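You operate a simulated robot arm through the tools that you are given. There is no shell and no other tool.

The job below is to be done with a simulated two-armed robot. You get a single attempt, and the scene is never put back.

JOB
Take the jar off the plate, give bottle 27 a half turn on it and count it.
Fine: jar on the bench top; one press of the tally key; plate back to its start, the bottle left on it. Set down upright: what you pick out.

Only the result counts: the job must be done as asked and must still hold three seconds after the hand-in. Knocking over, shifting, dropping, spilling or breaking anything else fails it.

ROBOT AND FRAMES
Two 7-joint arms with fingered hands on one trunk that stands fixed in place. Base frame: the origin is at the foot of the trunk, x ahead of it, y to its left, z up. Readings come in mm, rad, newtons and seconds.
The left shoulder is at [70, 154, 1172], the right one opposite. With the tool pointing down near the work surface each hand reaches from about 160 to 320 mm from the base axis, measured 20 degrees to its own side. Payload 3.9 kg a hand.
The TCP of each hand is the grasp point between the finger pads, 30 mm short of the fingertips. In the tool frame z runs along the fingers and y along their closing line. Largest opening 104 mm; the body of the gripper starts 35 mm behind the TCP. The gripper is a hand of 4 fingers: y runs from the thumb to the fingers, the wrist lies at [-17, -104, -178] in the tool frame, and closing takes about 1.5 s.
Orientation is told as [roll, pitch, yaw] about the base's x, y, z axes, in that order, counted from this pose: with the fingers straight down and the wrist toward the robot, the tool's x, y and z point along [0, 1, 0], [1, 0, 0] and [0, 0, -1] of the base frame.

CONTROLS
- The arms move only by the tool play_rows. It takes "left_deltas", "right_deltas" or both (then of equal length, played together; a hand with none holds still); each is a list of rows, each a list of 6 numbers: the shift along the base's x, y, z in mm, then the turn, a rotation vector about the base's x, y, z in degrees. In form: [[dx, dy, dz, wx, wy, wz], ...]. A call has 1 to 20 rows; each row shifts and turns the commanded pose from where the row before left it. "left_hand" and "right_hand" are, for a hand that has rows, the closure, from 0 (fully open) to 1 (shut), set as the call begins (left out, the last holds). Rows are played at 5 a second. More than 50 mm and 0.15 rad between two rows, or a gripper value outside its range, and nothing of the call is played. A pose out of reach is approached as far as the arm can. The call stops where the force on the tool passes 60 N (or 10 N more than at its start, if that is more) or the arm is blocked; 0.2 s more then pass. The fingers move at their own pace (about 72 mm/s each) and stop on an object; they squeeze with about 33 N. The grip force told is the motor's: it shows also when the fingers shut on nothing. Time passes only in rows, and 0.2 s behind the last, so rows that do not move let the fingers close. The reply holds the time, the measured pose of the TCP, the force on the tool along the base axes, the opening and the grip force, in the units named above and with some noise, with the torque about the TCP (base axes, N m) and any sound that the robot's microphone picked up.
- Cameras (640 x 400 px; columns grow to the right, rows downward): "scene" is now at [128.2, 58.4, 1395.3]; the picture's right is [0.48, -0.88, 0.00], its down [-0.49, -0.27, -0.83] and it looks along [0.73, 0.40, -0.56] (base axes); focal length 291 px, centre (320, 200). "left" rides on the left gripper at [-66, -90, -126] in its tool frame; the picture's right is [-0.78, -0.30, 0.56], its down [0.57, -0.70, 0.42] and it looks along [0.27, 0.65, 0.71] (tool axes); focal length 275 px, centre (320, 200). "right" rides on the right gripper at [66, -90, -126] in its tool frame; the picture's right is [-0.78, 0.30, -0.56], its down [-0.57, -0.70, 0.42] and it looks along [-0.26, 0.65, 0.71] (tool axes); focal length 275 px, centre (320, 200). There is no depth. A picture from a camera that has moved, and an enlarged one, comes with that camera's place and axes in the base frame and with its lens. The place of the scene camera against the robot may be out by one fixed shift of up to 25 mm in any direction.
- snapshot(camera): a new picture of that camera. No time passes.
- lift_body(by): slides the trunk up (or, below 0, down) by that many mm; the arms and the scene camera ride with it, the base frame stays. It gives what a move gives, with no picture.
- set_fingers(index, middle, ring, thumb_bend, thumb_turn, hand): sets how far each is bent, from 0 (flat) to 100 (curled in); at 30 the hand is open as for a grip, at 70 the pads meet at the TCP. One left out holds its place. A second passes; each finger stops where it meets its share of the squeeze, and holds until it gets a number again. A gripper value or a shape takes the hand back. It gives what a move gives, with no picture; readings hold the bend of each and the force on the fingers (four entries, about 0 where the hand has none), thumb and palm. thumb_turn goes from beside the hand (0) to across from the fingers (100), as for a grip.
- grasp_type(shape, hand): the hand has 4 fingers and takes this shape, open, in about a second: jaw (thumb against the fingers, like two jaws); tri (thumb and two fingers); tip (a fingertip pinch); poke (one finger out to press); point (the index stretched); flat (the hand flat); cup (the hand cupped); fist (a fist). The gripper value then closes the fingers along that shape, each until it touches; the sizes above hold for jaw. It gives what a move gives, with no picture.
- aim_head(pan, tilt): turns the head with the scene camera to pan (to the left, within 1.501 rad either way) and tilt (down, from -0.506 to 1.204), counted from straight ahead of the robot. It gives what a move gives.
- close_up(camera, box): a new picture of the part [left, top, right, bottom] of that camera's present view, enlarged. No time passes.
- job_done(): hands the job in; it is judged then, once.

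Places have to be worked out from the pictures, the camera data and where the tool is seen. Open the grippers and draw the arms clear of the work before you hand the job in, unless the task says otherwise.

The tools are called after ">>>" by a JSON object that holds its "method" and its "body". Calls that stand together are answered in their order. play_rows: Moves the arms, as the interface text tells. Its arguments: {"type":"object","properties":{"left_deltas":{"type":"array","items":{"type":"array","items":{"type":"number"}}},"left_hand":{"type":"number"},"right_deltas":{"type":"array","items":{"type":"array","items":{"type":"number"}}},"right_hand":{"type":"number"}},"required":[]} The other tools are called the same way: lift_body (by) slides the trunk up or down; grasp_type (shape, hand) gives the hand a shape; set_fingers (index, middle, ring, thumb_bend, thumb_turn, hand) moves the fingers one by one; aim_head (pan, tilt) turns the head that bears the scene camera; snapshot (camera) takes a picture; close_up (camera, box) takes an enlarged picture of a part of a camera's view; job_done () hands the job in.

At the start:

```text
time: 0.0
left_ee_pos: [469.1, 389.8, 1202.7]
left_orientation: [-0.001, -0.001, 0.0]
left_wrist_force: [0.4, -0.2, 0.6]
left_ft_torque: [0.01, 0.0, 0.01]
left_grip_width: 103.5
left_gripper_force: 0.1
left_shape: jaw
left_bend: [30.0, 30.0, 30.0, 30.0, 97.0]
left_finger forces: [0.1, 0.0, 0.0, 0.1, 0.1, 0.0]
right_ee_pos: [605.3, -28.9, 1103.1]
right_orientation: [0.0, 0.001, 0.0]
right_wrist_force: [-0.6, 0.8, -0.7]
right_ft_torque: [-0.02, -0.01, 0.03]
right_grip_width: 104.0
right_gripper_force: 0.0
right_shape: jaw
right_bend: [30.0, 30.0, 30.0, 30.0, 97.0]
right_finger forces: [0.0, 0.0, 0.0, 0.0, 0.0, 0.0]
trunk travel left (down, up): [-625.0, 315.0]
head pan, tilt: [0.503, 0.592]
```

scene: 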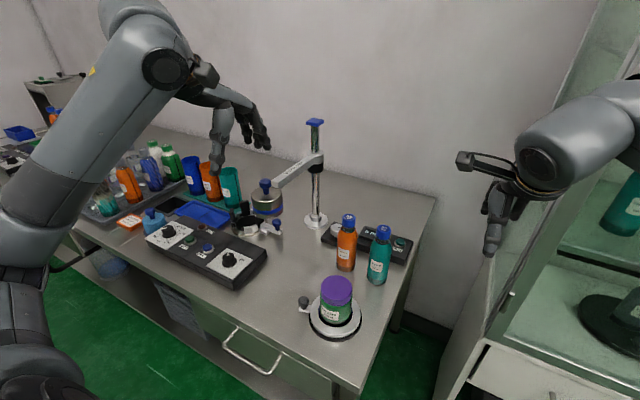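
right: 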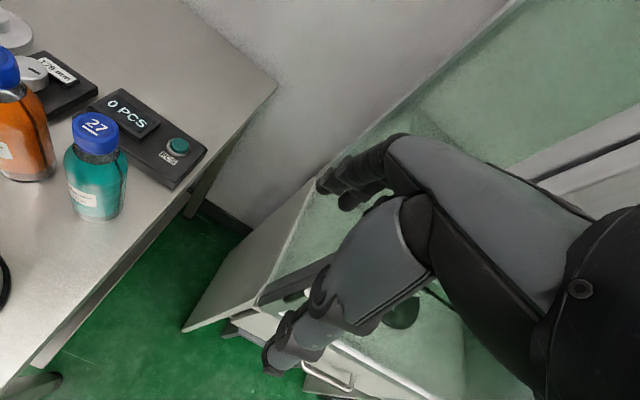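
left: 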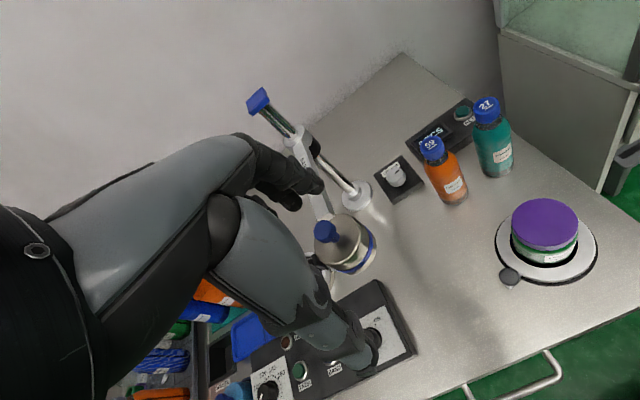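

I'll start by looking closely at the plate, the bottles and the tally unit.

>>> {"method": "close_up", "body": {"camera": "scene", "box": [280, 200, 440, 350]}}

>>> {"method": "close_up", "body": {"camera": "left", "box": [380, 70, 640, 300]}}

>>> {"method": "close_up", "body": {"camera": "right", "box": [0, 0, 260, 300]}}

>>> {"method": "close_up", "body": {"camera": "scene", "box": [80, 110, 340, 300]}}

```text
2.67 times, centred on (360, 275) of scene
camera zoom: at [128.2, 58.4, 1395.3], right [0.48, -0.88, 0.0], down [-0.49, -0.27, -0.83], along [0.73, 0.4, -0.56], focal length 775 px, centre (213, 0)
```

zoom: 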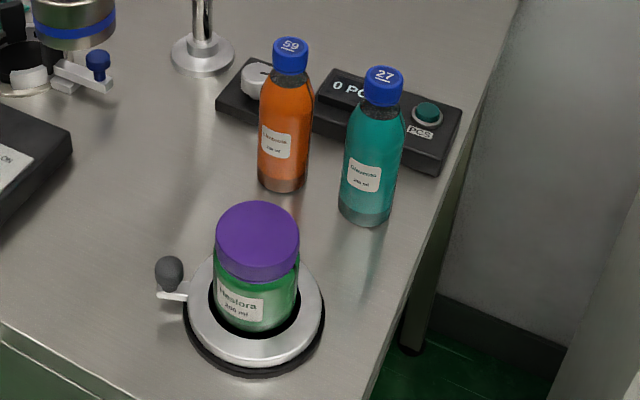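

```text
1.74 times, centred on (510, 185) of left
camera zoom: at [380.0, 322.3, 1328.7], right [-0.3, -0.78, -0.56], down [-0.7, 0.57, -0.42], along [0.65, 0.27, -0.71], focal length 479 px, centre (-10, 226)
```

zoom: 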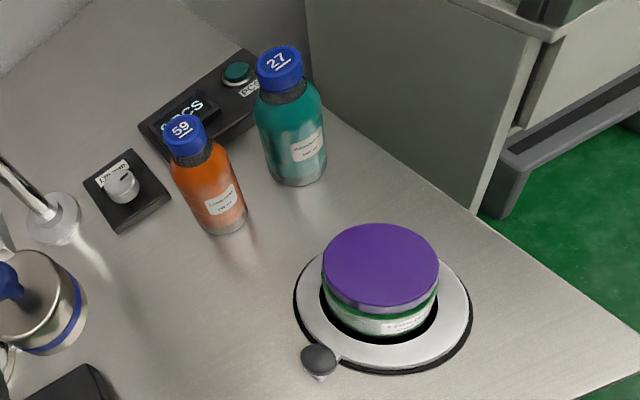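

```text
1.33 times, centred on (130, 150) of right
camera zoom: at [516.0, 37.8, 1230.0], right [0.3, -0.78, 0.56], down [-0.7, -0.57, -0.42], along [0.65, -0.26, -0.71], focal length 367 px, centre (573, 267)
```

zoom: 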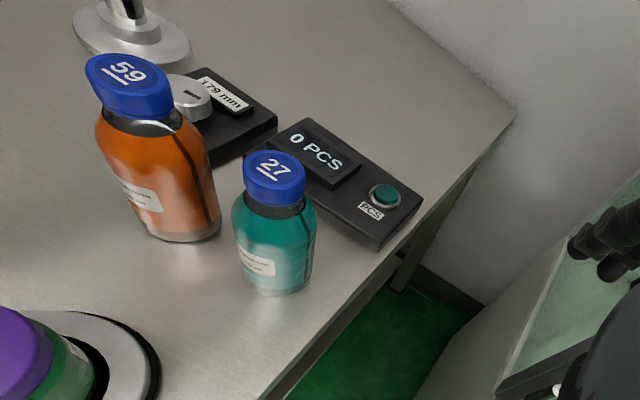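

```text
2.11 times, centred on (210, 205) of scene
camera zoom: at [128.2, 58.4, 1395.3], right [0.48, -0.88, 0.0], down [-0.49, -0.27, -0.83], along [0.73, 0.4, -0.56], focal length 612 px, centre (552, 190)
```

zoom: 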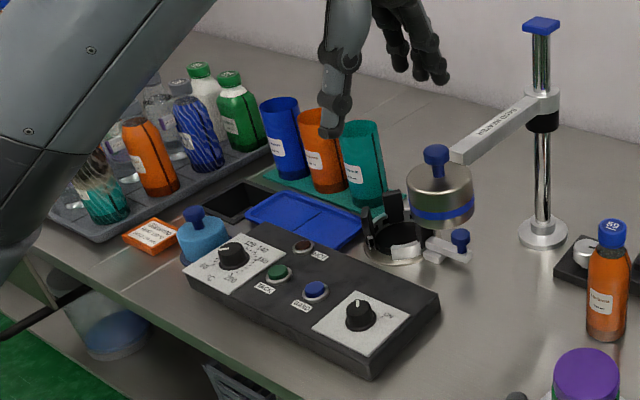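

Bottle 27 is the teal one at about (660,166), with its cap top near z 972. The jar on the plate is around (505,205) and the tally key around (797,145,828). Before lowering the trunk I look around the right side to see what is near the right arm.

>>> {"method": "aim_head", "body": {"pan": -0.3, "tilt": 0.6}}

>>> {"method": "snapshot", "body": {"camera": "scene"}}

```text
time: 1.1
left_ee_pos: [468.4, 388.7, 1202.8]
left_orientation: [-0.001, -0.001, 0.003]
left_wrist_force: [0.1, -0.6, -0.3]
left_ft_torque: [0.0, 0.02, 0.01]
left_grip_width: 103.7
left_gripper_force: 0.0
left_shape: jaw
left_bend: [30.0, 30.0, 30.0, 30.0, 97.0]
left_finger forces: [0.1, 0.1, 0.1, 0.1, 0.1, 0.0]
right_ee_pos: [605.9, -29.2, 1103.0]
right_orientation: [-0.001, 0.0, 0.001]
right_wrist_force: [0.0, 0.0, -0.3]
right_ft_torque: [0.02, -0.02, -0.02]
right_grip_width: 103.8
right_gripper_force: 0.1
right_shape: jaw
right_bend: [30.0, 30.0, 30.0, 30.0, 97.0]
right_finger forces: [0.0, 0.0, 0.1, 0.0, 0.1, 0.1]
trunk travel left (down, up): [-625.0, 315.0]
head pan, tilt: [-0.3, 0.6]
```

```text
taken
camera scene: at [135.0, -10.3, 1394.5], right [-0.29, -0.96, 0.0], down [-0.54, 0.17, -0.82], along [0.79, -0.24, -0.57], focal length 291 px, centre (320, 200)
```

scene: 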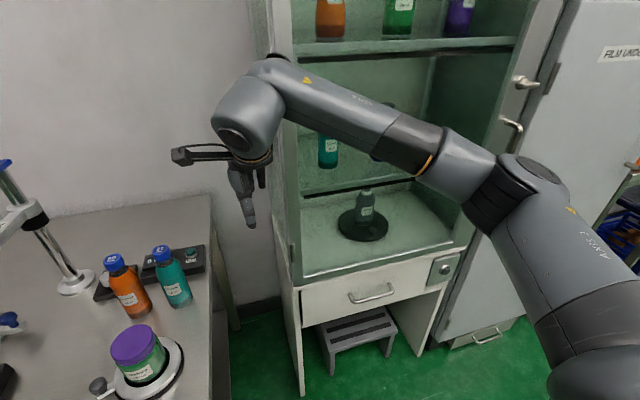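

The cabinet front is at about x=710, so the right arm has clearance. I draw the right hand back and up a little, then lower the trunk by 100 mm for better reach.

>>> {"method": "play_rows", "body": {"right_deltas": [[-30, -10, 10, 0, 0, 0], [-30, -10, 10, 0, 0, 0], [-30, -10, 10, 0, 0, 0], [-30, -10, 10, 0, 0, 0], [-30, -10, 10, 0, 0, 0]]}}

>>> {"method": "lift_body", "body": {"by": -100}}

>>> {"method": "aim_head", "body": {"pan": 0.4, "tilt": 0.75}}

>>> {"method": "snapshot", "body": {"camera": "scene"}}

>>> {"method": "snapshot", "body": {"camera": "left"}}

>>> {"method": "snapshot", "body": {"camera": "right"}}

```text
time: 2.3
left_ee_pos: [467.9, 389.3, 1203.3]
left_orientation: [0.001, 0.0, 0.0]
left_wrist_force: [-1.6, -0.3, 1.3]
left_ft_torque: [0.02, -0.01, 0.02]
left_grip_width: 103.8
left_gripper_force: 0.1
left_shape: jaw
left_bend: [30.0, 30.0, 30.0, 30.0, 97.0]
left_finger forces: [0.0, 0.0, 0.1, 0.0, 0.1, 0.0]
right_ee_pos: [453.0, -79.0, 1154.6]
right_orientation: [0.0, -0.001, -0.002]
right_wrist_force: [-0.1, 0.0, -0.3]
right_ft_torque: [-0.04, 0.02, 0.0]
right_grip_width: 103.7
right_gripper_force: 0.1
right_shape: jaw
right_bend: [30.0, 30.0, 30.0, 30.0, 97.0]
right_finger forces: [0.0, 0.0, 0.1, 0.1, 0.1, 0.0]
trunk travel left (down, up): [-625.0, 315.0]
head pan, tilt: [-0.3, 0.6]
```

```text
time: 3.7
left_ee_pos: [468.1, 389.3, 1101.4]
left_orientation: [0.001, 0.0, 0.002]
left_wrist_force: [-0.1, -0.1, 0.0]
left_ft_torque: [-0.01, 0.01, 0.0]
left_grip_width: 103.7
left_gripper_force: 0.1
left_shape: jaw
left_bend: [30.0, 30.0, 30.0, 30.0, 97.0]
left_finger forces: [0.1, 0.0, 0.1, 0.0, 0.0, 0.0]
right_ee_pos: [454.3, -78.4, 1053.6]
right_orientation: [0.001, 0.002, 0.0]
right_wrist_force: [0.0, -0.2, 0.3]
right_ft_torque: [0.01, 0.01, -0.01]
right_grip_width: 103.5
right_gripper_force: 0.1
right_shape: jaw
right_bend: [30.0, 30.0, 30.0, 30.0, 97.0]
right_finger forces: [0.0, 0.1, 0.0, 0.0, 0.0, 0.0]
trunk travel left (down, up): [-525.0, 415.0]
head pan, tilt: [-0.3, 0.6]
```

```text
time: 4.7
left_ee_pos: [470.3, 389.3, 1102.5]
left_orientation: [0.001, 0.002, 0.003]
left_wrist_force: [0.0, 0.2, 0.0]
left_ft_torque: [-0.03, 0.01, 0.0]
left_grip_width: 103.8
left_gripper_force: 0.1
left_shape: jaw
left_bend: [30.0, 30.0, 30.0, 30.0, 97.0]
left_finger forces: [0.1, 0.0, 0.0, 0.1, 0.1, 0.0]
right_ee_pos: [454.9, -77.9, 1053.4]
right_orientation: [0.0, 0.0, -0.001]
right_wrist_force: [0.2, -0.2, 0.0]
right_ft_torque: [0.03, 0.0, 0.02]
right_grip_width: 103.7
right_gripper_force: 0.0
right_shape: jaw
right_bend: [30.0, 30.0, 30.0, 30.0, 97.0]
right_finger forces: [0.0, 0.0, 0.1, 0.0, 0.0, 0.1]
trunk travel left (down, up): [-525.0, 415.0]
head pan, tilt: [0.4, 0.75]
```

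```text
taken
camera scene: at [126.8, 47.8, 1281.6], right [0.39, -0.92, 0.0], down [-0.63, -0.27, -0.73], along [0.67, 0.28, -0.68], focal length 291 px, centre (320, 200)
```

scene: 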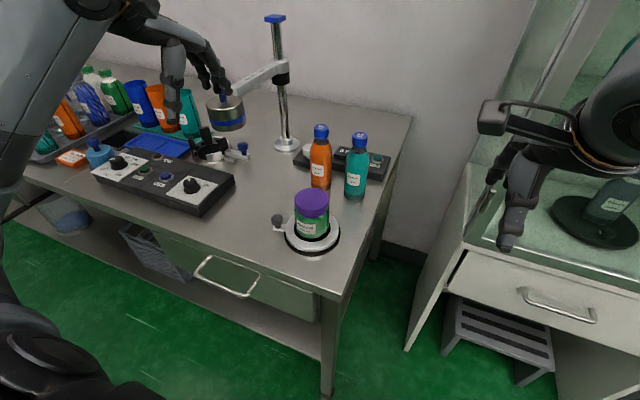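

```text
taken
camera left: at [379.9, 322.2, 1228.7], right [-0.3, -0.78, -0.56], down [-0.7, 0.57, -0.42], along [0.65, 0.27, -0.71], focal length 275 px, centre (320, 200)
```

left: 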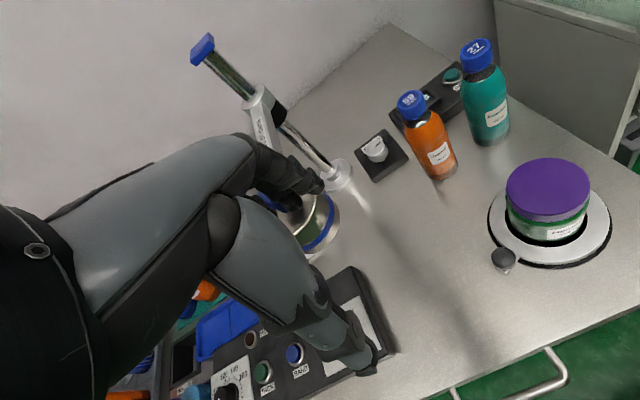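

```text
taken
camera right: at [364.6, -12.2, 1179.9], right [0.3, -0.78, 0.56], down [-0.7, -0.57, -0.42], along [0.65, -0.26, -0.71], focal length 275 px, centre (320, 200)
```

right: 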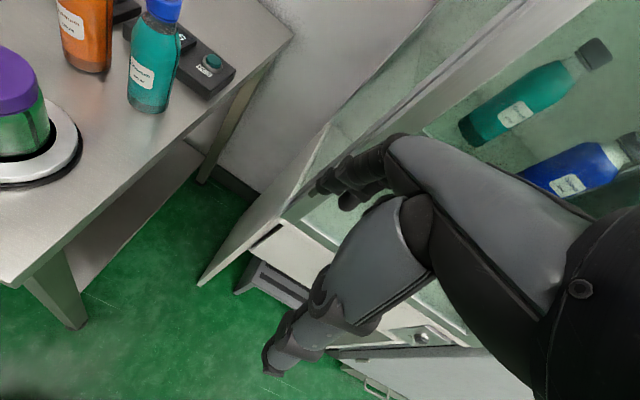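

The jar lid top works out at about (508,203,887) from the two left-camera heights. I move the left hand over it, staying high, and look again.

>>> {"method": "play_rows", "body": {"left_deltas": [[6, -31, 0, 0, 0, 0], [6, -31, 0, 0, 0, 0], [6, -31, 0, 0, 0, 0], [7, -31, 0, 0, 0, 0], [7, -31, 0, 0, 0, 0], [7, -31, 0, 0, 0, 0], [0, 0, -25, 0, 0, 0], [0, 0, -25, 0, 0, 0], [0, 0, -25, 0, 0, 0]]}}

>>> {"method": "snapshot", "body": {"camera": "left"}}

>>> {"method": "snapshot", "body": {"camera": "scene"}}

>>> {"method": "snapshot", "body": {"camera": "right"}}

```text
time: 6.7
left_ee_pos: [507.2, 204.7, 1025.0]
left_orientation: [-0.001, 0.0, 0.0]
left_wrist_force: [-0.7, 0.4, 0.3]
left_ft_torque: [-0.04, 0.03, 0.02]
left_grip_width: 103.7
left_gripper_force: 0.0
left_shape: jaw
left_bend: [30.0, 30.0, 30.0, 30.0, 97.0]
left_finger forces: [0.0, 0.1, 0.1, 0.0, 0.0, 0.0]
right_ee_pos: [454.1, -78.1, 1053.3]
right_orientation: [0.0, -0.002, 0.001]
right_wrist_force: [0.5, 0.7, -0.5]
right_ft_torque: [0.04, 0.01, 0.02]
right_grip_width: 103.6
right_gripper_force: 0.0
right_shape: jaw
right_bend: [30.0, 30.0, 30.0, 30.0, 97.0]
right_finger forces: [0.0, 0.0, 0.0, 0.0, 0.1, 0.1]
trunk travel left (down, up): [-525.0, 415.0]
head pan, tilt: [0.4, 0.75]
```

```text
taken
camera left: at [418.2, 136.8, 1151.9], right [-0.3, -0.78, -0.56], down [-0.7, 0.57, -0.42], along [0.65, 0.27, -0.71], focal length 275 px, centre (320, 200)
```

left: 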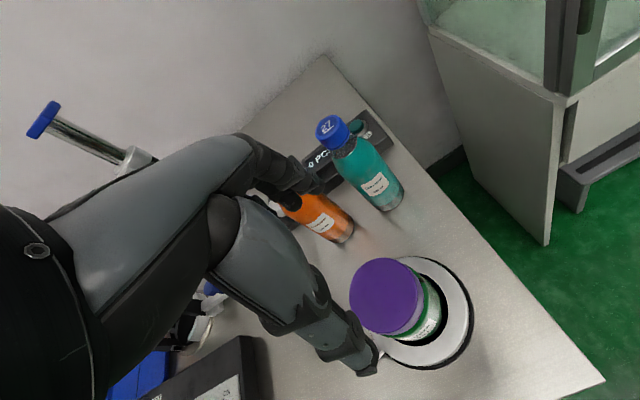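

```text
taken
camera scene: at [127.0, 48.1, 1281.6], right [0.39, -0.92, 0.0], down [-0.63, -0.27, -0.73], along [0.67, 0.28, -0.68], focal length 291 px, centre (320, 200)
```

scene: 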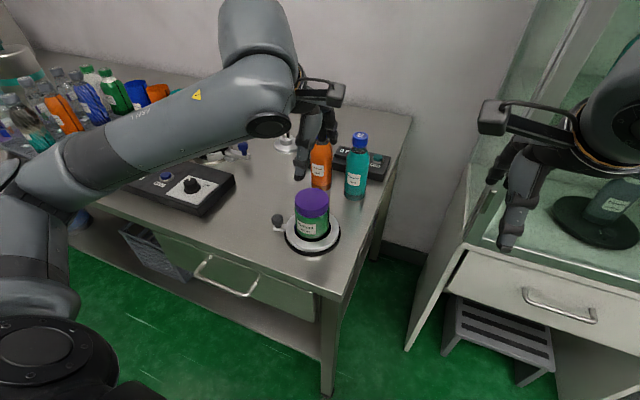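

```text
taken
camera right: at [364.8, -11.9, 1179.9], right [0.3, -0.78, 0.56], down [-0.7, -0.57, -0.42], along [0.65, -0.26, -0.71], focal length 275 px, centre (320, 200)
```

right: 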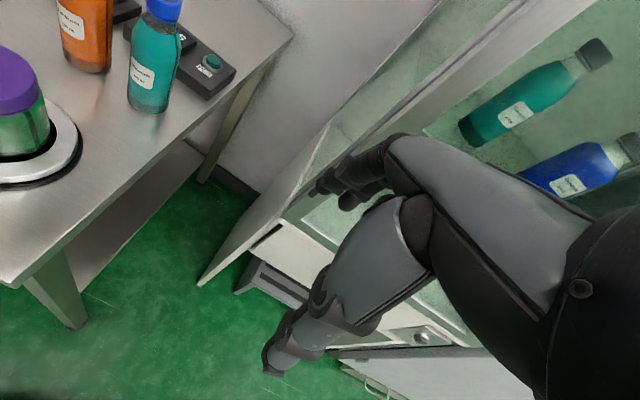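

Combining views, the lid is centred near (504,208) with its top at about z 899, roughly 70 mm across. I go down to z≈960 there and check alignment.

>>> {"method": "play_rows", "body": {"left_deltas": [[-1.5, 1.5, -22, 0, 0, 0], [-1.5, 1.5, -22, 0, 0, 0], [0, 0, -21, 0, 0, 0]]}}

>>> {"method": "close_up", "body": {"camera": "scene", "box": [220, 90, 420, 270]}}

>>> {"method": "snapshot", "body": {"camera": "left"}}

```text
time: 7.5
left_ee_pos: [503.5, 207.5, 961.8]
left_orientation: [0.0, 0.0, 0.004]
left_wrist_force: [-0.1, -0.9, -1.2]
left_ft_torque: [0.02, 0.02, 0.03]
left_grip_width: 103.5
left_gripper_force: 0.0
left_shape: jaw
left_bend: [30.0, 30.0, 30.0, 30.0, 97.0]
left_finger forces: [0.1, 0.1, 0.1, 0.0, 0.0, 0.0]
right_ee_pos: [454.9, -77.8, 1053.7]
right_orientation: [0.0, 0.0, 0.001]
right_wrist_force: [0.0, -0.6, -0.2]
right_ft_torque: [-0.01, 0.0, -0.05]
right_grip_width: 103.5
right_gripper_force: 0.1
right_shape: jaw
right_bend: [30.0, 30.0, 30.0, 30.0, 97.0]
right_finger forces: [0.0, 0.0, 0.1, 0.0, 0.0, 0.0]
trunk travel left (down, up): [-525.0, 415.0]
head pan, tilt: [0.4, 0.75]
```

```text
2.22 times, centred on (320, 180) of scene
camera zoom: at [127.0, 48.0, 1281.6], right [0.39, -0.92, 0.0], down [-0.63, -0.27, -0.73], along [0.67, 0.28, -0.68], focal length 646 px, centre (320, 244)
```

zoom: 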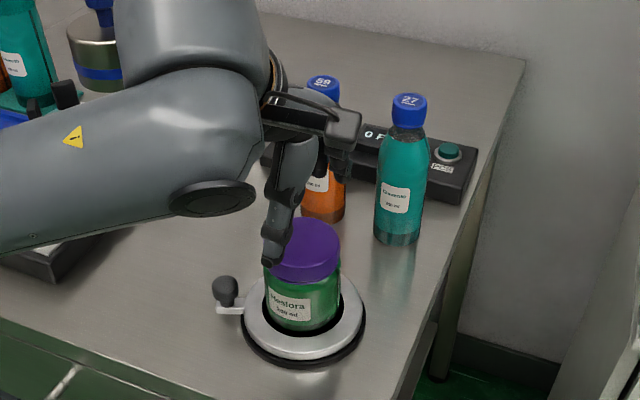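

```text
taken
camera left: at [415.1, 140.0, 1087.9], right [-0.3, -0.78, -0.56], down [-0.7, 0.57, -0.42], along [0.65, 0.27, -0.71], focal length 275 px, centre (320, 200)
```

left: 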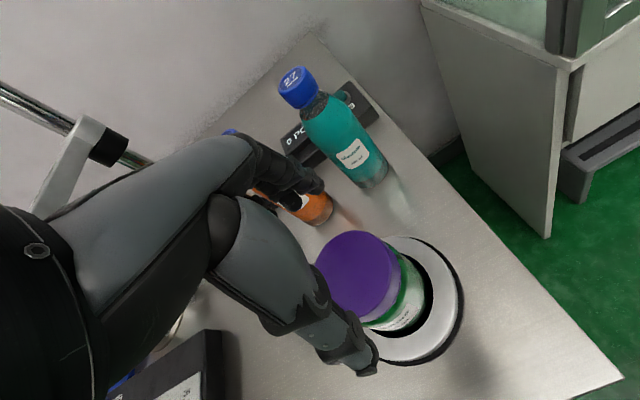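

The lid centre again comes out at (502.5,209.5), well between thumb and fingers. I descend to z≈885 around the lid and then close.

>>> {"method": "play_rows", "body": {"left_deltas": [[0, 1, -20, 0, 0, 0], [0, 1, -20, 0, 0, 0], [0, 0, -20, 0, 0, 0], [0, 0, -16, 0, 0, 0]]}}

>>> {"method": "snapshot", "body": {"camera": "left"}}

>>> {"method": "close_up", "body": {"camera": "scene", "box": [220, 130, 400, 270]}}

```text
time: 8.5
left_ee_pos: [506.1, 207.7, 884.8]
left_orientation: [0.0, -0.001, 0.0]
left_wrist_force: [-0.2, 0.8, 1.0]
left_ft_torque: [0.01, -0.02, 0.02]
left_grip_width: 103.9
left_gripper_force: 0.1
left_shape: jaw
left_bend: [30.0, 30.0, 30.0, 30.0, 97.0]
left_finger forces: [0.0, 0.0, 0.0, 0.1, 0.0, 0.0]
right_ee_pos: [455.2, -77.7, 1053.7]
right_orientation: [0.0, 0.0, -0.002]
right_wrist_force: [-0.2, -0.5, -0.4]
right_ft_torque: [-0.02, 0.0, -0.01]
right_grip_width: 103.7
right_gripper_force: 0.0
right_shape: jaw
right_bend: [30.0, 30.0, 30.0, 30.0, 97.0]
right_finger forces: [0.0, 0.1, 0.0, 0.0, 0.0, 0.1]
trunk travel left (down, up): [-525.0, 415.0]
head pan, tilt: [0.4, 0.75]
```

```text
taken
camera left: at [416.8, 141.0, 1011.7], right [-0.3, -0.78, -0.56], down [-0.7, 0.57, -0.42], along [0.65, 0.26, -0.71], focal length 275 px, centre (320, 200)
```

left: 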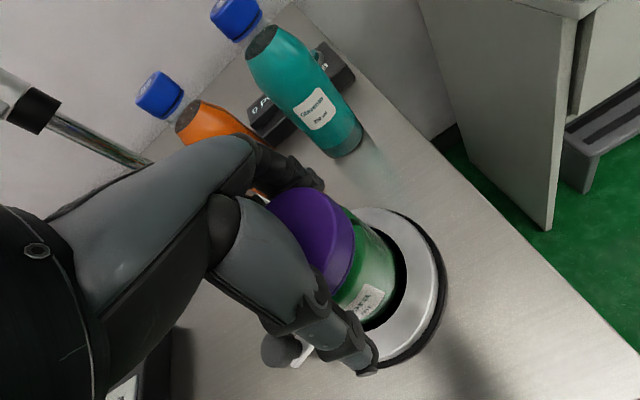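

```text
2.86 times, centred on (310, 200) of scene
camera zoom: at [126.9, 48.0, 1281.6], right [0.39, -0.92, 0.0], down [-0.63, -0.27, -0.73], along [0.67, 0.28, -0.68], focal length 830 px, centre (349, 200)
```

zoom: 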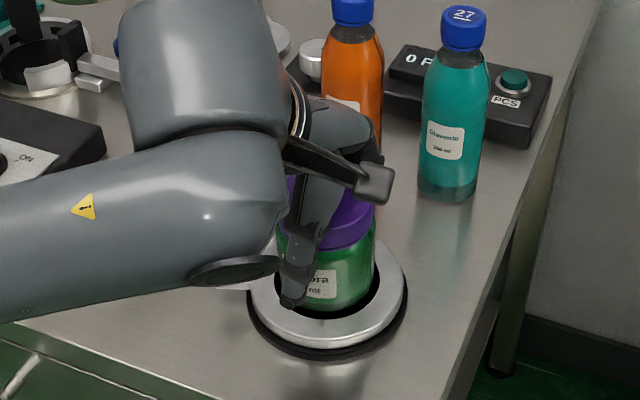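

The lid is centred between the pads (its centre is where the TCP should project). Closing the left hand.

>>> {"method": "play_rows", "body": {"left_deltas": [[0, 0, 0, 0, 0, 0], [0, 0, 0, 0, 0, 0], [0, 0, 0, 0, 0, 0], [0, 0, 0, 0, 0, 0], [0, 0, 0, 0, 0, 0], [0, 0, 0, 0, 0, 0], [0, 0, 0, 0, 0, 0], [0, 0, 0, 0, 0, 0]], "left_hand": 1}}

>>> {"method": "snapshot", "body": {"camera": "left"}}

```text
time: 10.3
left_ee_pos: [507.1, 207.7, 885.6]
left_orientation: [0.001, 0.002, 0.002]
left_wrist_force: [-0.6, 0.0, 0.0]
left_ft_torque: [0.02, -0.02, -0.01]
left_grip_width: 61.6
left_gripper_force: 32.4
left_shape: jaw
left_bend: [73.0, 41.0, 44.0, 63.0, 100.0]
left_finger forces: [17.5, 11.2, 0.0, 0.1, 27.9, 0.0]
right_ee_pos: [454.2, -77.2, 1053.0]
right_orientation: [0.0, 0.001, -0.001]
right_wrist_force: [-0.9, 0.1, 0.1]
right_ft_torque: [0.01, 0.04, 0.01]
right_grip_width: 103.7
right_gripper_force: 0.1
right_shape: jaw
right_bend: [30.0, 30.0, 30.0, 30.0, 97.0]
right_finger forces: [0.0, 0.0, 0.0, 0.1, 0.0, 0.1]
trunk travel left (down, up): [-525.0, 415.0]
head pan, tilt: [0.4, 0.75]
```

```text
taken
camera left: at [417.0, 141.1, 1011.8], right [-0.3, -0.78, -0.56], down [-0.7, 0.57, -0.42], along [0.65, 0.27, -0.71], focal length 275 px, centre (320, 200)
```

left: 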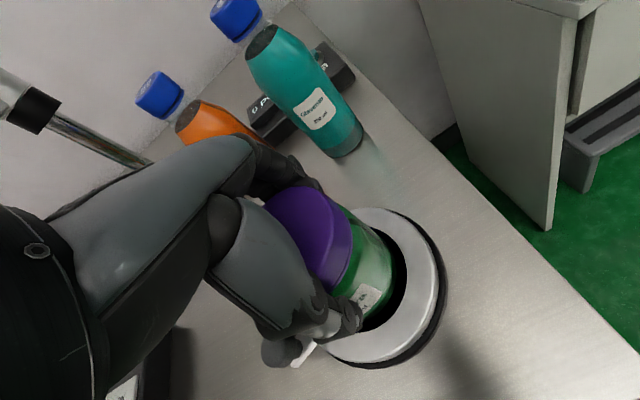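

Gripped at 62 mm with 32 N. I lift slowly and check that the jar follows.

>>> {"method": "play_rows", "body": {"left_deltas": [[0, 0, 8, 0, 0, 0], [0, 0, 10, 0, 0, 0], [0, 0, 12, 0, 0, 0], [0, 0, 15, 0, 0, 0], [0, 0, 15, 0, 0, 0]]}}

>>> {"method": "snapshot", "body": {"camera": "left"}}

>>> {"method": "close_up", "body": {"camera": "scene", "box": [220, 130, 400, 270]}}

>>> {"method": "close_up", "body": {"camera": "right", "box": [0, 0, 240, 240]}}

```text
time: 11.5
left_ee_pos: [505.9, 208.6, 946.6]
left_orientation: [0.0, 0.002, 0.001]
left_wrist_force: [0.9, -0.6, -2.7]
left_ft_torque: [0.0, -0.03, 0.03]
left_grip_width: 61.8
left_gripper_force: 33.1
left_shape: jaw
left_bend: [73.0, 41.0, 43.0, 63.0, 100.0]
left_finger forces: [17.5, 11.1, 0.0, 0.1, 27.9, 0.0]
right_ee_pos: [455.0, -77.7, 1053.9]
right_orientation: [0.002, -0.001, 0.0]
right_wrist_force: [0.0, 0.3, 0.5]
right_ft_torque: [-0.01, -0.04, 0.0]
right_grip_width: 104.0
right_gripper_force: 0.0
right_shape: jaw
right_bend: [30.0, 30.0, 30.0, 30.0, 97.0]
right_finger forces: [0.0, 0.0, 0.1, 0.1, 0.0, 0.0]
trunk travel left (down, up): [-525.0, 415.0]
head pan, tilt: [0.4, 0.75]
```

```text
taken
camera left: at [416.3, 140.9, 1072.7], right [-0.3, -0.78, -0.56], down [-0.7, 0.57, -0.42], along [0.65, 0.27, -0.71], focal length 275 px, centre (320, 200)
```

left: 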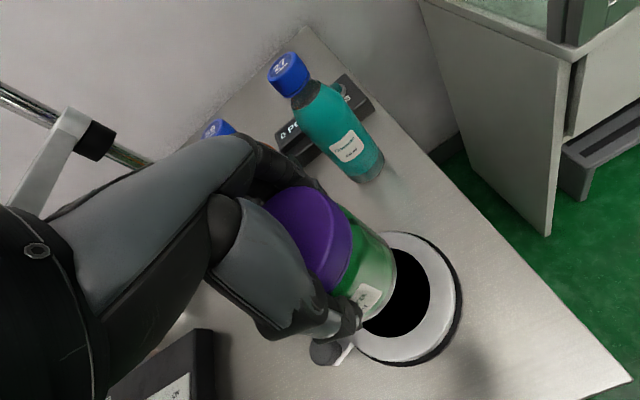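

```text
2.86 times, centred on (310, 200) of scene
camera zoom: at [127.0, 47.9, 1281.6], right [0.39, -0.92, 0.0], down [-0.63, -0.27, -0.73], along [0.67, 0.28, -0.68], focal length 830 px, centre (349, 200)
```

zoom: 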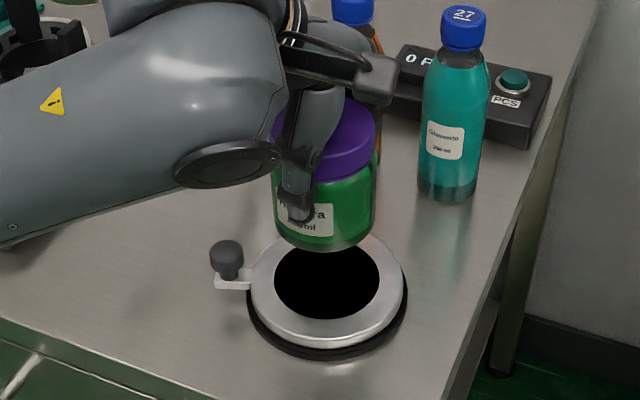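

```text
1.67 times, centred on (120, 120) of right
camera zoom: at [364.9, -12.2, 1179.8], right [0.3, -0.78, 0.56], down [-0.7, -0.57, -0.42], along [0.65, -0.26, -0.71], focal length 459 px, centre (653, 333)
```

zoom: 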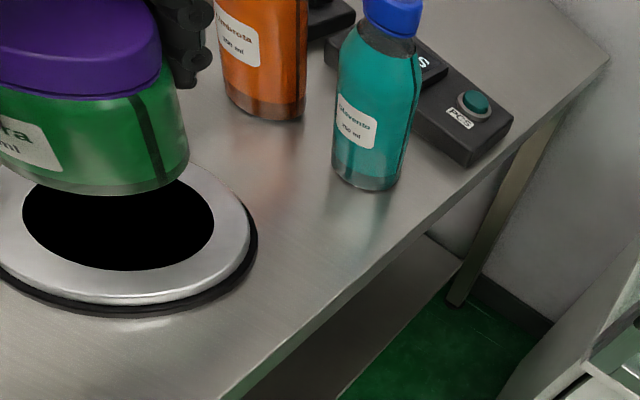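

The jar is held (about 2.7 N) and clear of the plate. I carry it left first and then forward, to free bench near (600,350), away from the knob's sweep and the panel.

>>> {"method": "play_rows", "body": {"left_deltas": [[0, 15, 5, 0, 0, 0], [0, 25, 5, 0, 0, 0], [0, 30, 0, 0, 0, 0], [0, 30, 0, 0, 0, 0], [0, 25, 0, 0, 0, 0], [5, 15, 0, 0, 0, 0], [20, 0, 0, 0, 0, 0], [25, 0, 0, 0, 0, 0], [25, 0, 0, 0, 0, 0], [15, 0, 0, 0, 0, 0]]}}

>>> {"method": "snapshot", "body": {"camera": "left"}}

>>> {"method": "snapshot", "body": {"camera": "scene"}}

>>> {"method": "snapshot", "body": {"camera": "right"}}

```text
time: 13.7
left_ee_pos: [596.0, 349.1, 954.4]
left_orientation: [0.0, 0.001, 0.003]
left_wrist_force: [0.3, -0.1, -2.4]
left_ft_torque: [0.01, -0.02, -0.01]
left_grip_width: 61.5
left_gripper_force: 33.3
left_shape: jaw
left_bend: [73.0, 41.0, 43.0, 63.0, 100.0]
left_finger forces: [17.5, 11.3, 0.1, 0.0, 28.0, 0.0]
right_ee_pos: [454.4, -79.2, 1052.8]
right_orientation: [0.001, 0.0, 0.0]
right_wrist_force: [1.0, 0.4, -0.2]
right_ft_torque: [0.04, 0.02, -0.01]
right_grip_width: 103.8
right_gripper_force: 0.1
right_shape: jaw
right_bend: [30.0, 30.0, 30.0, 30.0, 97.0]
right_finger forces: [0.0, 0.0, 0.1, 0.1, 0.0, 0.1]
trunk travel left (down, up): [-525.0, 415.0]
head pan, tilt: [0.4, 0.75]
```

```text
taken
camera left: at [506.6, 281.9, 1080.4], right [-0.3, -0.78, -0.56], down [-0.7, 0.57, -0.42], along [0.65, 0.27, -0.71], focal length 275 px, centre (320, 200)
```

left: 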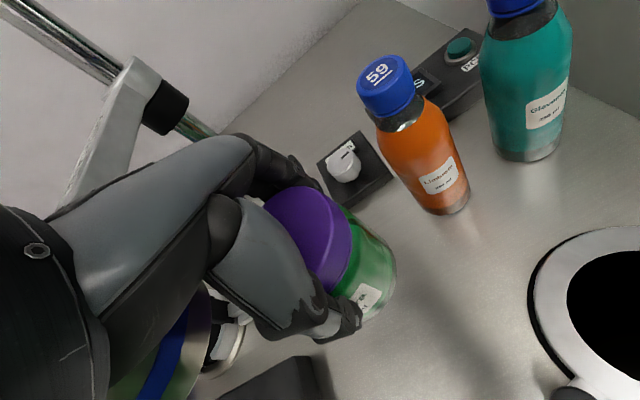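

```text
taken
camera scene: at [127.6, 47.9, 1281.5], right [0.39, -0.92, 0.0], down [-0.63, -0.27, -0.73], along [0.67, 0.28, -0.68], focal length 291 px, centre (320, 200)
```

scene: 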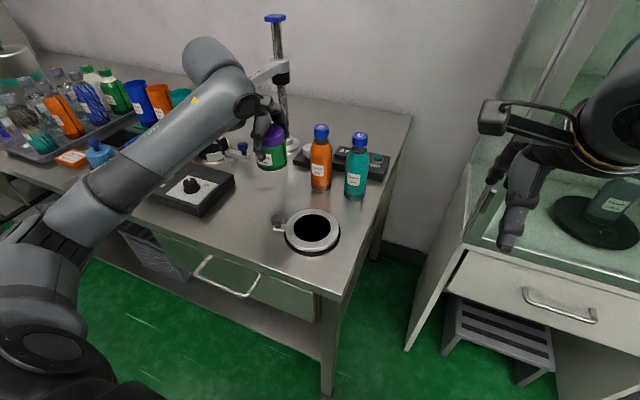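

```text
taken
camera right: at [365.4, -12.2, 1179.7], right [0.3, -0.78, 0.56], down [-0.7, -0.57, -0.42], along [0.65, -0.26, -0.71], focal length 275 px, centre (320, 200)
```

right: 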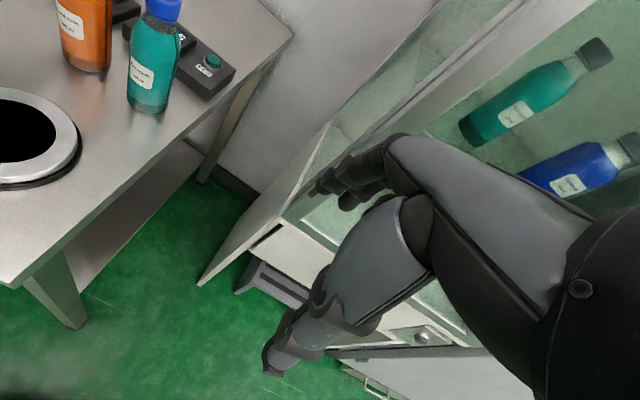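

The spot below is clear. I lower quickly to z≈876, then go in small steps watching for contact.

>>> {"method": "play_rows", "body": {"left_deltas": [[0, 0, -15, 0, 0, 0], [0, 0, -20, 0, 0, 0], [0, 0, -20, 0, 0, 0], [0, 0, -14, 0, 0, 0], [0, 0, -8, 0, 0, 0]]}}

>>> {"method": "play_rows", "body": {"left_deltas": [[0, 0, -3, 0, 0, 0], [0, 0, -3, 0, 0, 0]]}}

>>> {"method": "close_up", "body": {"camera": "scene", "box": [200, 90, 380, 230]}}

```text
time: 14.9
left_ee_pos: [597.9, 347.8, 879.7]
left_orientation: [-0.002, 0.002, 0.0]
left_wrist_force: [-0.4, 0.2, -1.8]
left_ft_torque: [0.0, 0.01, -0.02]
left_grip_width: 61.8
left_gripper_force: 33.3
left_shape: jaw
left_bend: [73.0, 41.0, 43.0, 63.0, 100.0]
left_finger forces: [17.5, 11.3, 0.1, 0.0, 27.8, 0.0]
right_ee_pos: [454.1, -76.7, 1053.8]
right_orientation: [0.001, 0.0, -0.001]
right_wrist_force: [0.7, 0.3, -0.6]
right_ft_torque: [-0.04, 0.01, 0.02]
right_grip_width: 103.7
right_gripper_force: 0.1
right_shape: jaw
right_bend: [30.0, 30.0, 30.0, 30.0, 97.0]
right_finger forces: [0.1, 0.0, 0.1, 0.0, 0.0, 0.0]
trunk travel left (down, up): [-525.0, 415.0]
head pan, tilt: [0.4, 0.75]
```

```text
time: 15.5
left_ee_pos: [595.9, 349.4, 873.9]
left_orientation: [-0.002, 0.0, 0.002]
left_wrist_force: [-0.3, 0.4, -1.9]
left_ft_torque: [-0.04, -0.01, 0.02]
left_grip_width: 61.6
left_gripper_force: 32.1
left_shape: jaw
left_bend: [73.0, 41.0, 43.0, 63.0, 100.0]
left_finger forces: [17.4, 11.3, 0.1, 0.0, 27.9, 0.1]
right_ee_pos: [454.9, -77.7, 1053.3]
right_orientation: [0.0, 0.0, -0.001]
right_wrist_force: [-0.1, 0.7, -0.3]
right_ft_torque: [-0.03, -0.04, -0.01]
right_grip_width: 103.8
right_gripper_force: 0.0
right_shape: jaw
right_bend: [30.0, 30.0, 30.0, 30.0, 97.0]
right_finger forces: [0.0, 0.0, 0.1, 0.0, 0.0, 0.0]
trunk travel left (down, up): [-525.0, 415.0]
head pan, tilt: [0.4, 0.75]
```

```text
2.86 times, centred on (290, 160) of scene
camera zoom: at [127.2, 48.1, 1281.6], right [0.39, -0.92, 0.0], down [-0.63, -0.27, -0.73], along [0.67, 0.28, -0.68], focal length 830 px, centre (406, 314)
```

zoom: 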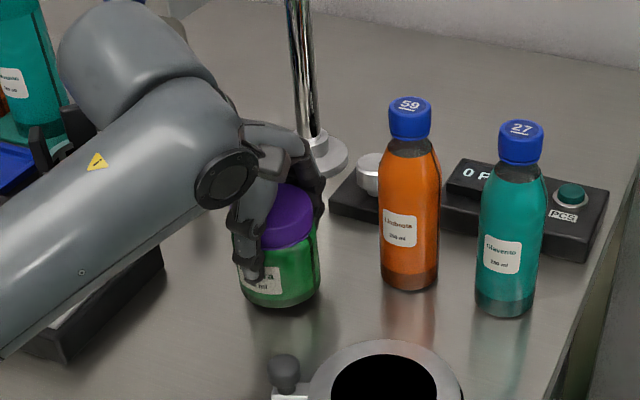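

No contact yet (force still -1.9 N). I go on down in 2 mm steps.

>>> {"method": "play_rows", "body": {"left_deltas": [[0, 0, -2, 0, 0, 0], [0, 0, -2, 0, 0, 0], [0, 0, -1, 0, 0, 0]]}}

>>> {"method": "play_rows", "body": {"left_deltas": [[0, 0, -1.5, 0, 0, 0], [0, 0, -1.5, 0, 0, 0]]}}

```text
time: 16.3
left_ee_pos: [596.6, 349.2, 868.6]
left_orientation: [0.001, 0.001, 0.003]
left_wrist_force: [-1.1, 0.9, -2.0]
left_ft_torque: [0.02, 0.01, 0.02]
left_grip_width: 61.5
left_gripper_force: 32.5
left_shape: jaw
left_bend: [73.0, 41.0, 43.0, 63.0, 100.0]
left_finger forces: [17.4, 11.3, 0.2, 0.0, 27.9, 0.1]
right_ee_pos: [455.9, -78.8, 1053.0]
right_orientation: [-0.002, -0.001, 0.001]
right_wrist_force: [0.6, -0.7, 0.2]
right_ft_torque: [0.02, -0.03, 0.01]
right_grip_width: 103.6
right_gripper_force: 0.1
right_shape: jaw
right_bend: [30.0, 30.0, 30.0, 30.0, 97.0]
right_finger forces: [0.0, 0.0, 0.0, 0.0, 0.0, 0.0]
trunk travel left (down, up): [-525.0, 415.0]
head pan, tilt: [0.4, 0.75]
```

```text
time: 16.9
left_ee_pos: [596.1, 348.2, 865.2]
left_orientation: [0.002, -0.001, 0.002]
left_wrist_force: [0.8, -1.2, -1.3]
left_ft_torque: [0.0, -0.04, -0.01]
left_grip_width: 61.7
left_gripper_force: 32.7
left_shape: jaw
left_bend: [73.0, 41.0, 43.0, 63.0, 100.0]
left_finger forces: [17.4, 11.2, 0.2, 0.1, 28.0, 0.0]
right_ee_pos: [455.0, -77.7, 1053.5]
right_orientation: [0.001, 0.001, 0.0]
right_wrist_force: [-0.1, -0.3, -0.4]
right_ft_torque: [0.01, 0.0, -0.04]
right_grip_width: 103.9
right_gripper_force: 0.1
right_shape: jaw
right_bend: [30.0, 30.0, 30.0, 30.0, 97.0]
right_finger forces: [0.0, 0.0, 0.1, 0.0, 0.0, 0.1]
trunk travel left (down, up): [-525.0, 415.0]
head pan, tilt: [0.4, 0.75]
```

Still no clear contact; continuing down in small steps.

>>> {"method": "play_rows", "body": {"left_deltas": [[0, 0, -1.5, 0, 0, 0], [0, 0, -1.5, 0, 0, 0]]}}

>>> {"method": "play_rows", "body": {"left_deltas": [[0, 0, -1.5, 0, 0, 0]]}}

>>> {"method": "play_rows", "body": {"left_deltas": [[0, 0, -1.5, 0, 0, 0]]}}

>>> {"method": "close_up", "body": {"camera": "scene", "box": [220, 110, 340, 200]}}

```text
time: 17.5
left_ee_pos: [596.4, 348.3, 863.7]
left_orientation: [0.001, -0.003, 0.002]
left_wrist_force: [0.7, 2.8, 6.8]
left_ft_torque: [0.04, -0.02, 0.08]
left_grip_width: 61.4
left_gripper_force: 33.4
left_shape: jaw
left_bend: [73.0, 41.0, 43.0, 63.0, 100.0]
left_finger forces: [18.0, 12.3, 0.3, 0.1, 28.7, 0.0]
right_ee_pos: [453.3, -78.6, 1052.9]
right_orientation: [0.001, 0.0, 0.0]
right_wrist_force: [-0.4, 0.5, -0.1]
right_ft_torque: [0.01, -0.02, 0.01]
right_grip_width: 104.0
right_gripper_force: 0.1
right_shape: jaw
right_bend: [30.0, 30.0, 30.0, 30.0, 97.0]
right_finger forces: [0.0, 0.0, 0.0, 0.0, 0.0, 0.0]
trunk travel left (down, up): [-525.0, 415.0]
head pan, tilt: [0.4, 0.75]
```

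```text
time: 17.9
left_ee_pos: [594.5, 347.4, 864.8]
left_orientation: [0.002, -0.006, 0.002]
left_wrist_force: [2.3, 2.4, 14.5]
left_ft_torque: [0.02, -0.04, 0.07]
left_grip_width: 61.5
left_gripper_force: 32.8
left_shape: jaw
left_bend: [73.0, 40.0, 43.0, 63.0, 100.0]
left_finger forces: [18.9, 12.5, 0.4, 0.0, 29.0, 0.0]
right_ee_pos: [451.8, -78.4, 1054.6]
right_orientation: [-0.002, -0.001, 0.001]
right_wrist_force: [0.3, -0.5, 0.2]
right_ft_torque: [0.0, 0.0, 0.01]
right_grip_width: 103.9
right_gripper_force: 0.0
right_shape: jaw
right_bend: [30.0, 30.0, 30.0, 30.0, 97.0]
right_finger forces: [0.0, 0.0, 0.0, 0.1, 0.0, 0.1]
trunk travel left (down, up): [-525.0, 415.0]
head pan, tilt: [0.4, 0.75]
```

```text
time: 18.3
left_ee_pos: [594.1, 347.8, 864.1]
left_orientation: [0.001, -0.009, 0.003]
left_wrist_force: [4.1, 4.2, 23.5]
left_ft_torque: [0.14, -0.08, 0.08]
left_grip_width: 61.6
left_gripper_force: 33.0
left_shape: jaw
left_bend: [73.0, 40.0, 44.0, 63.0, 100.0]
left_finger forces: [20.1, 12.8, 2.7, 0.0, 29.8, 0.1]
right_ee_pos: [452.7, -79.1, 1054.7]
right_orientation: [0.001, -0.001, 0.002]
right_wrist_force: [0.0, -0.5, 0.0]
right_ft_torque: [0.02, 0.01, 0.0]
right_grip_width: 103.6
right_gripper_force: 0.1
right_shape: jaw
right_bend: [30.0, 30.0, 30.0, 30.0, 97.0]
right_finger forces: [0.0, 0.0, 0.0, 0.0, 0.0, 0.0]
trunk travel left (down, up): [-525.0, 415.0]
head pan, tilt: [0.4, 0.75]
```

```text
4.44 times, centred on (280, 155) of scene
camera zoom: at [124.3, 46.6, 1282.2], right [0.39, -0.92, 0.0], down [-0.63, -0.27, -0.73], along [0.68, 0.29, -0.68], focal length 1292 px, centre (498, 400)
```

zoom: 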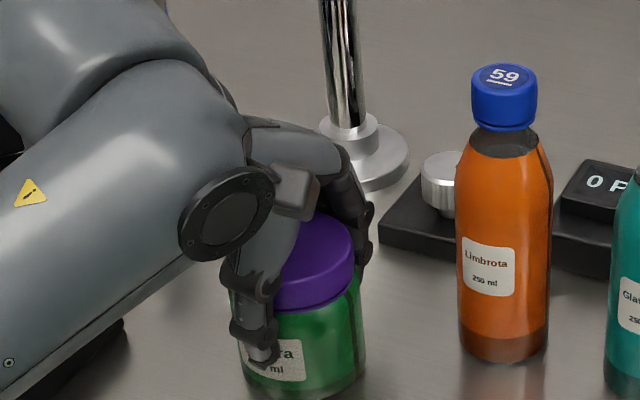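

Contact at TCP z≈864, so the plate stands about 21 mm above the bench. I ease the load off by 3 mm and then open.

>>> {"method": "play_rows", "body": {"left_deltas": [[0, 0, 1.5, 0, 0, 0], [0, 0, 1.5, 0, 0, 0]]}}

>>> {"method": "play_rows", "body": {"left_deltas": [[0, 0, 0, 0, 0, 0], [0, 0, 0, 0, 0, 0], [0, 0, 0, 0, 0, 0], [0, 0, 0, 0, 0, 0], [0, 0, 0, 0, 0, 0], [0, 0, 0, 0, 0, 0]], "left_hand": 0}}

>>> {"method": "snapshot", "body": {"camera": "left"}}

```text
time: 18.9
left_ee_pos: [594.6, 347.5, 863.8]
left_orientation: [0.0, -0.002, 0.002]
left_wrist_force: [4.9, 4.3, 20.2]
left_ft_torque: [0.11, -0.27, 0.07]
left_grip_width: 61.2
left_gripper_force: 32.9
left_shape: jaw
left_bend: [73.0, 40.0, 44.0, 63.0, 100.0]
left_finger forces: [20.0, 13.0, 2.9, 0.0, 29.7, 0.2]
right_ee_pos: [452.2, -78.7, 1055.4]
right_orientation: [0.001, -0.002, 0.0]
right_wrist_force: [-0.2, -0.7, 0.2]
right_ft_torque: [-0.02, 0.02, 0.02]
right_grip_width: 103.4
right_gripper_force: 0.0
right_shape: jaw
right_bend: [30.0, 30.0, 30.0, 30.0, 97.0]
right_finger forces: [0.0, 0.0, 0.0, 0.0, 0.0, 0.0]
trunk travel left (down, up): [-525.0, 415.0]
head pan, tilt: [0.4, 0.75]
```

```text
time: 20.3
left_ee_pos: [596.0, 348.9, 861.9]
left_orientation: [0.0, 0.0, 0.001]
left_wrist_force: [0.4, -0.5, 0.8]
left_ft_torque: [0.03, -0.01, 0.0]
left_grip_width: 103.9
left_gripper_force: 0.1
left_shape: jaw
left_bend: [30.0, 30.0, 30.0, 30.0, 97.0]
left_finger forces: [0.0, 0.1, 0.0, 0.0, 0.0, 0.1]
right_ee_pos: [453.8, -78.1, 1053.4]
right_orientation: [0.0, 0.0, 0.0]
right_wrist_force: [-0.5, 0.4, -0.2]
right_ft_torque: [0.05, 0.0, -0.03]
right_grip_width: 103.6
right_gripper_force: 0.0
right_shape: jaw
right_bend: [30.0, 30.0, 30.0, 30.0, 97.0]
right_finger forces: [0.1, 0.0, 0.0, 0.1, 0.0, 0.0]
trunk travel left (down, up): [-525.0, 415.0]
head pan, tilt: [0.4, 0.75]
```

```text
taken
camera left: at [506.4, 281.3, 988.4], right [-0.3, -0.78, -0.56], down [-0.7, 0.57, -0.42], along [0.65, 0.27, -0.71], focal length 275 px, centre (320, 200)
```

left: 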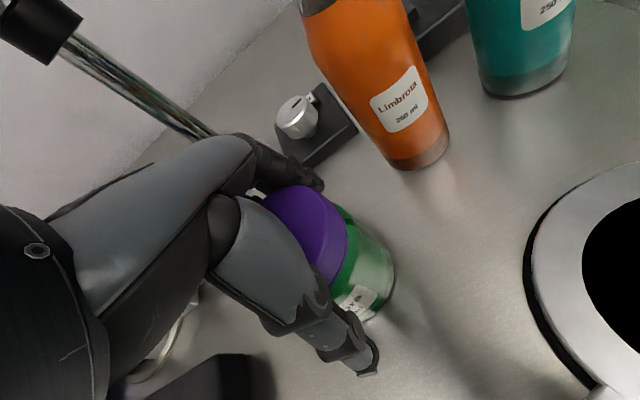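

The jar stands free on the bench. I raise the hand straight up, move over toward bottle 27 above cap height, and look.

>>> {"method": "play_rows", "body": {"left_deltas": [[0, 0, 15, 0, 0, 0], [0, 0, 25, 0, 0, 0], [0, 0, 35, 0, 0, 0], [0, 0, 40, 0, 0, 0], [0, 0, 40, 0, 0, 0], [0, 0, 35, 0, 0, 0], [5, -30, 0, 0, 0, 0], [10, -35, 0, 0, 0, 0], [10, -40, 0, 0, 0, 0], [15, -40, 0, 0, 0, 0], [15, -25, 0, 0, 0, 0], [8, -13, 0, 0, 0, 0]]}}

>>> {"method": "snapshot", "body": {"camera": "left"}}

>>> {"method": "snapshot", "body": {"camera": "scene"}}

```text
time: 22.9
left_ee_pos: [659.1, 162.1, 1052.0]
left_orientation: [-0.001, -0.001, 0.0]
left_wrist_force: [0.6, 0.8, -0.7]
left_ft_torque: [0.02, -0.01, 0.0]
left_grip_width: 104.0
left_gripper_force: 0.1
left_shape: jaw
left_bend: [30.0, 30.0, 30.0, 30.0, 97.0]
left_finger forces: [0.0, 0.0, 0.1, 0.0, 0.0, 0.1]
right_ee_pos: [454.2, -78.8, 1053.0]
right_orientation: [0.0, -0.001, 0.0]
right_wrist_force: [-0.7, -0.1, 0.1]
right_ft_torque: [-0.02, 0.0, -0.01]
right_grip_width: 103.5
right_gripper_force: 0.0
right_shape: jaw
right_bend: [30.0, 30.0, 30.0, 30.0, 97.0]
right_finger forces: [0.1, 0.1, 0.0, 0.1, 0.1, 0.1]
trunk travel left (down, up): [-525.0, 415.0]
head pan, tilt: [0.4, 0.75]
```

```text
taken
camera left: at [569.2, 96.3, 1178.8], right [-0.3, -0.78, -0.56], down [-0.7, 0.57, -0.42], along [0.65, 0.27, -0.71], focal length 275 px, centre (320, 200)
```

left: 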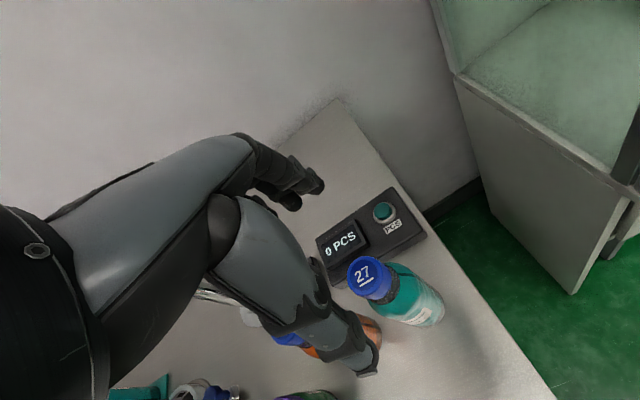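

```text
taken
camera scene: at [127.1, 47.4, 1281.6], right [0.39, -0.92, 0.0], down [-0.63, -0.27, -0.73], along [0.67, 0.29, -0.68], focal length 291 px, centre (320, 200)
```

scene: 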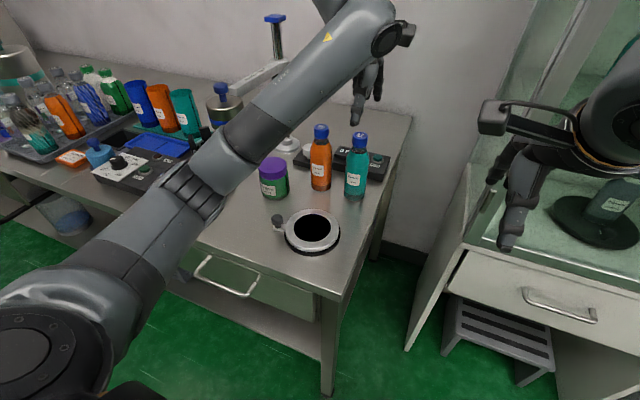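

The cap of 27 projects to about (662,164), top z≈971; the key to (796,143,828). I descend around the cap to TCP z≈955.

>>> {"method": "play_rows", "body": {"left_deltas": [[2, 1, -20, 0, 0, 0], [1, 1, -22, 0, 0, 0], [0, 0, -22, 0, 0, 0], [0, 0, -20, 0, 0, 0], [0, 0, -13, 0, 0, 0]]}}

>>> {"method": "snapshot", "body": {"camera": "left"}}

>>> {"method": "close_up", "body": {"camera": "scene", "box": [270, 60, 430, 220]}}

>>> {"method": "close_up", "body": {"camera": "right", "box": [0, 0, 260, 200]}}

```text
time: 24.1
left_ee_pos: [662.4, 166.6, 956.1]
left_orientation: [0.0, -0.001, 0.0]
left_wrist_force: [-0.4, 1.2, 0.8]
left_ft_torque: [0.0, 0.0, -0.01]
left_grip_width: 103.7
left_gripper_force: 0.0
left_shape: jaw
left_bend: [30.0, 30.0, 30.0, 30.0, 97.0]
left_finger forces: [0.1, 0.1, 0.2, 0.1, 0.0, 0.1]
right_ee_pos: [455.2, -78.9, 1053.4]
right_orientation: [-0.001, -0.001, 0.0]
right_wrist_force: [0.6, -0.2, 0.6]
right_ft_torque: [0.0, -0.02, 0.0]
right_grip_width: 103.7
right_gripper_force: 0.0
right_shape: jaw
right_bend: [30.0, 30.0, 30.0, 30.0, 97.0]
right_finger forces: [0.0, 0.0, 0.0, 0.0, 0.0, 0.0]
trunk travel left (down, up): [-525.0, 415.0]
head pan, tilt: [0.4, 0.75]
```

```text
taken
camera left: at [572.4, 99.7, 1082.2], right [-0.3, -0.78, -0.56], down [-0.7, 0.57, -0.43], along [0.65, 0.26, -0.71], focal length 275 px, centre (320, 200)
```

left: 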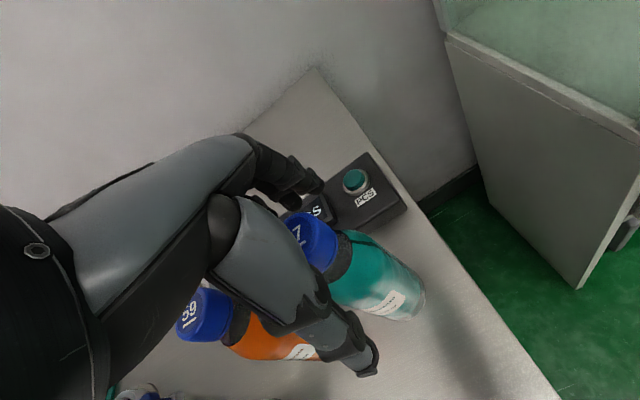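

```text
2.50 times, centred on (350, 140) of scene
camera zoom: at [127.0, 47.9, 1281.6], right [0.39, -0.92, 0.0], down [-0.63, -0.27, -0.73], along [0.67, 0.28, -0.68], focal length 726 px, centre (245, 350)
```

zoom: 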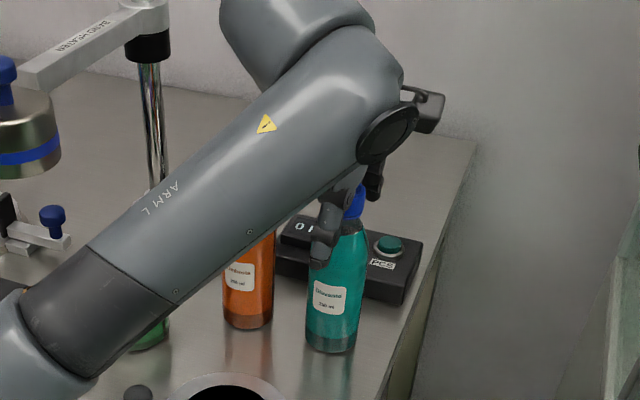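

```text
2.00 times, centred on (130, 100) of right
camera zoom: at [364.8, -12.1, 1179.9], right [0.3, -0.78, 0.56], down [-0.7, -0.57, -0.42], along [0.65, -0.26, -0.71], focal length 551 px, centre (700, 400)
```

zoom: 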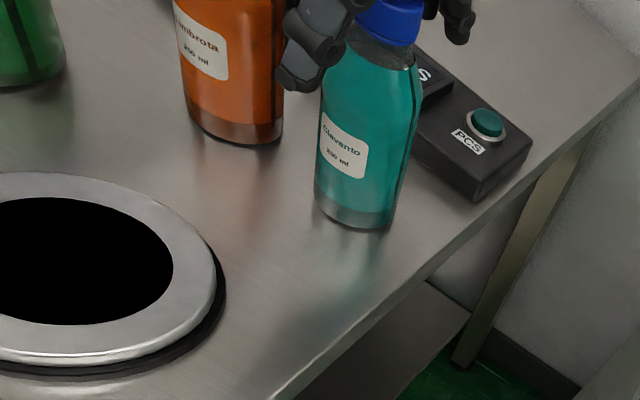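

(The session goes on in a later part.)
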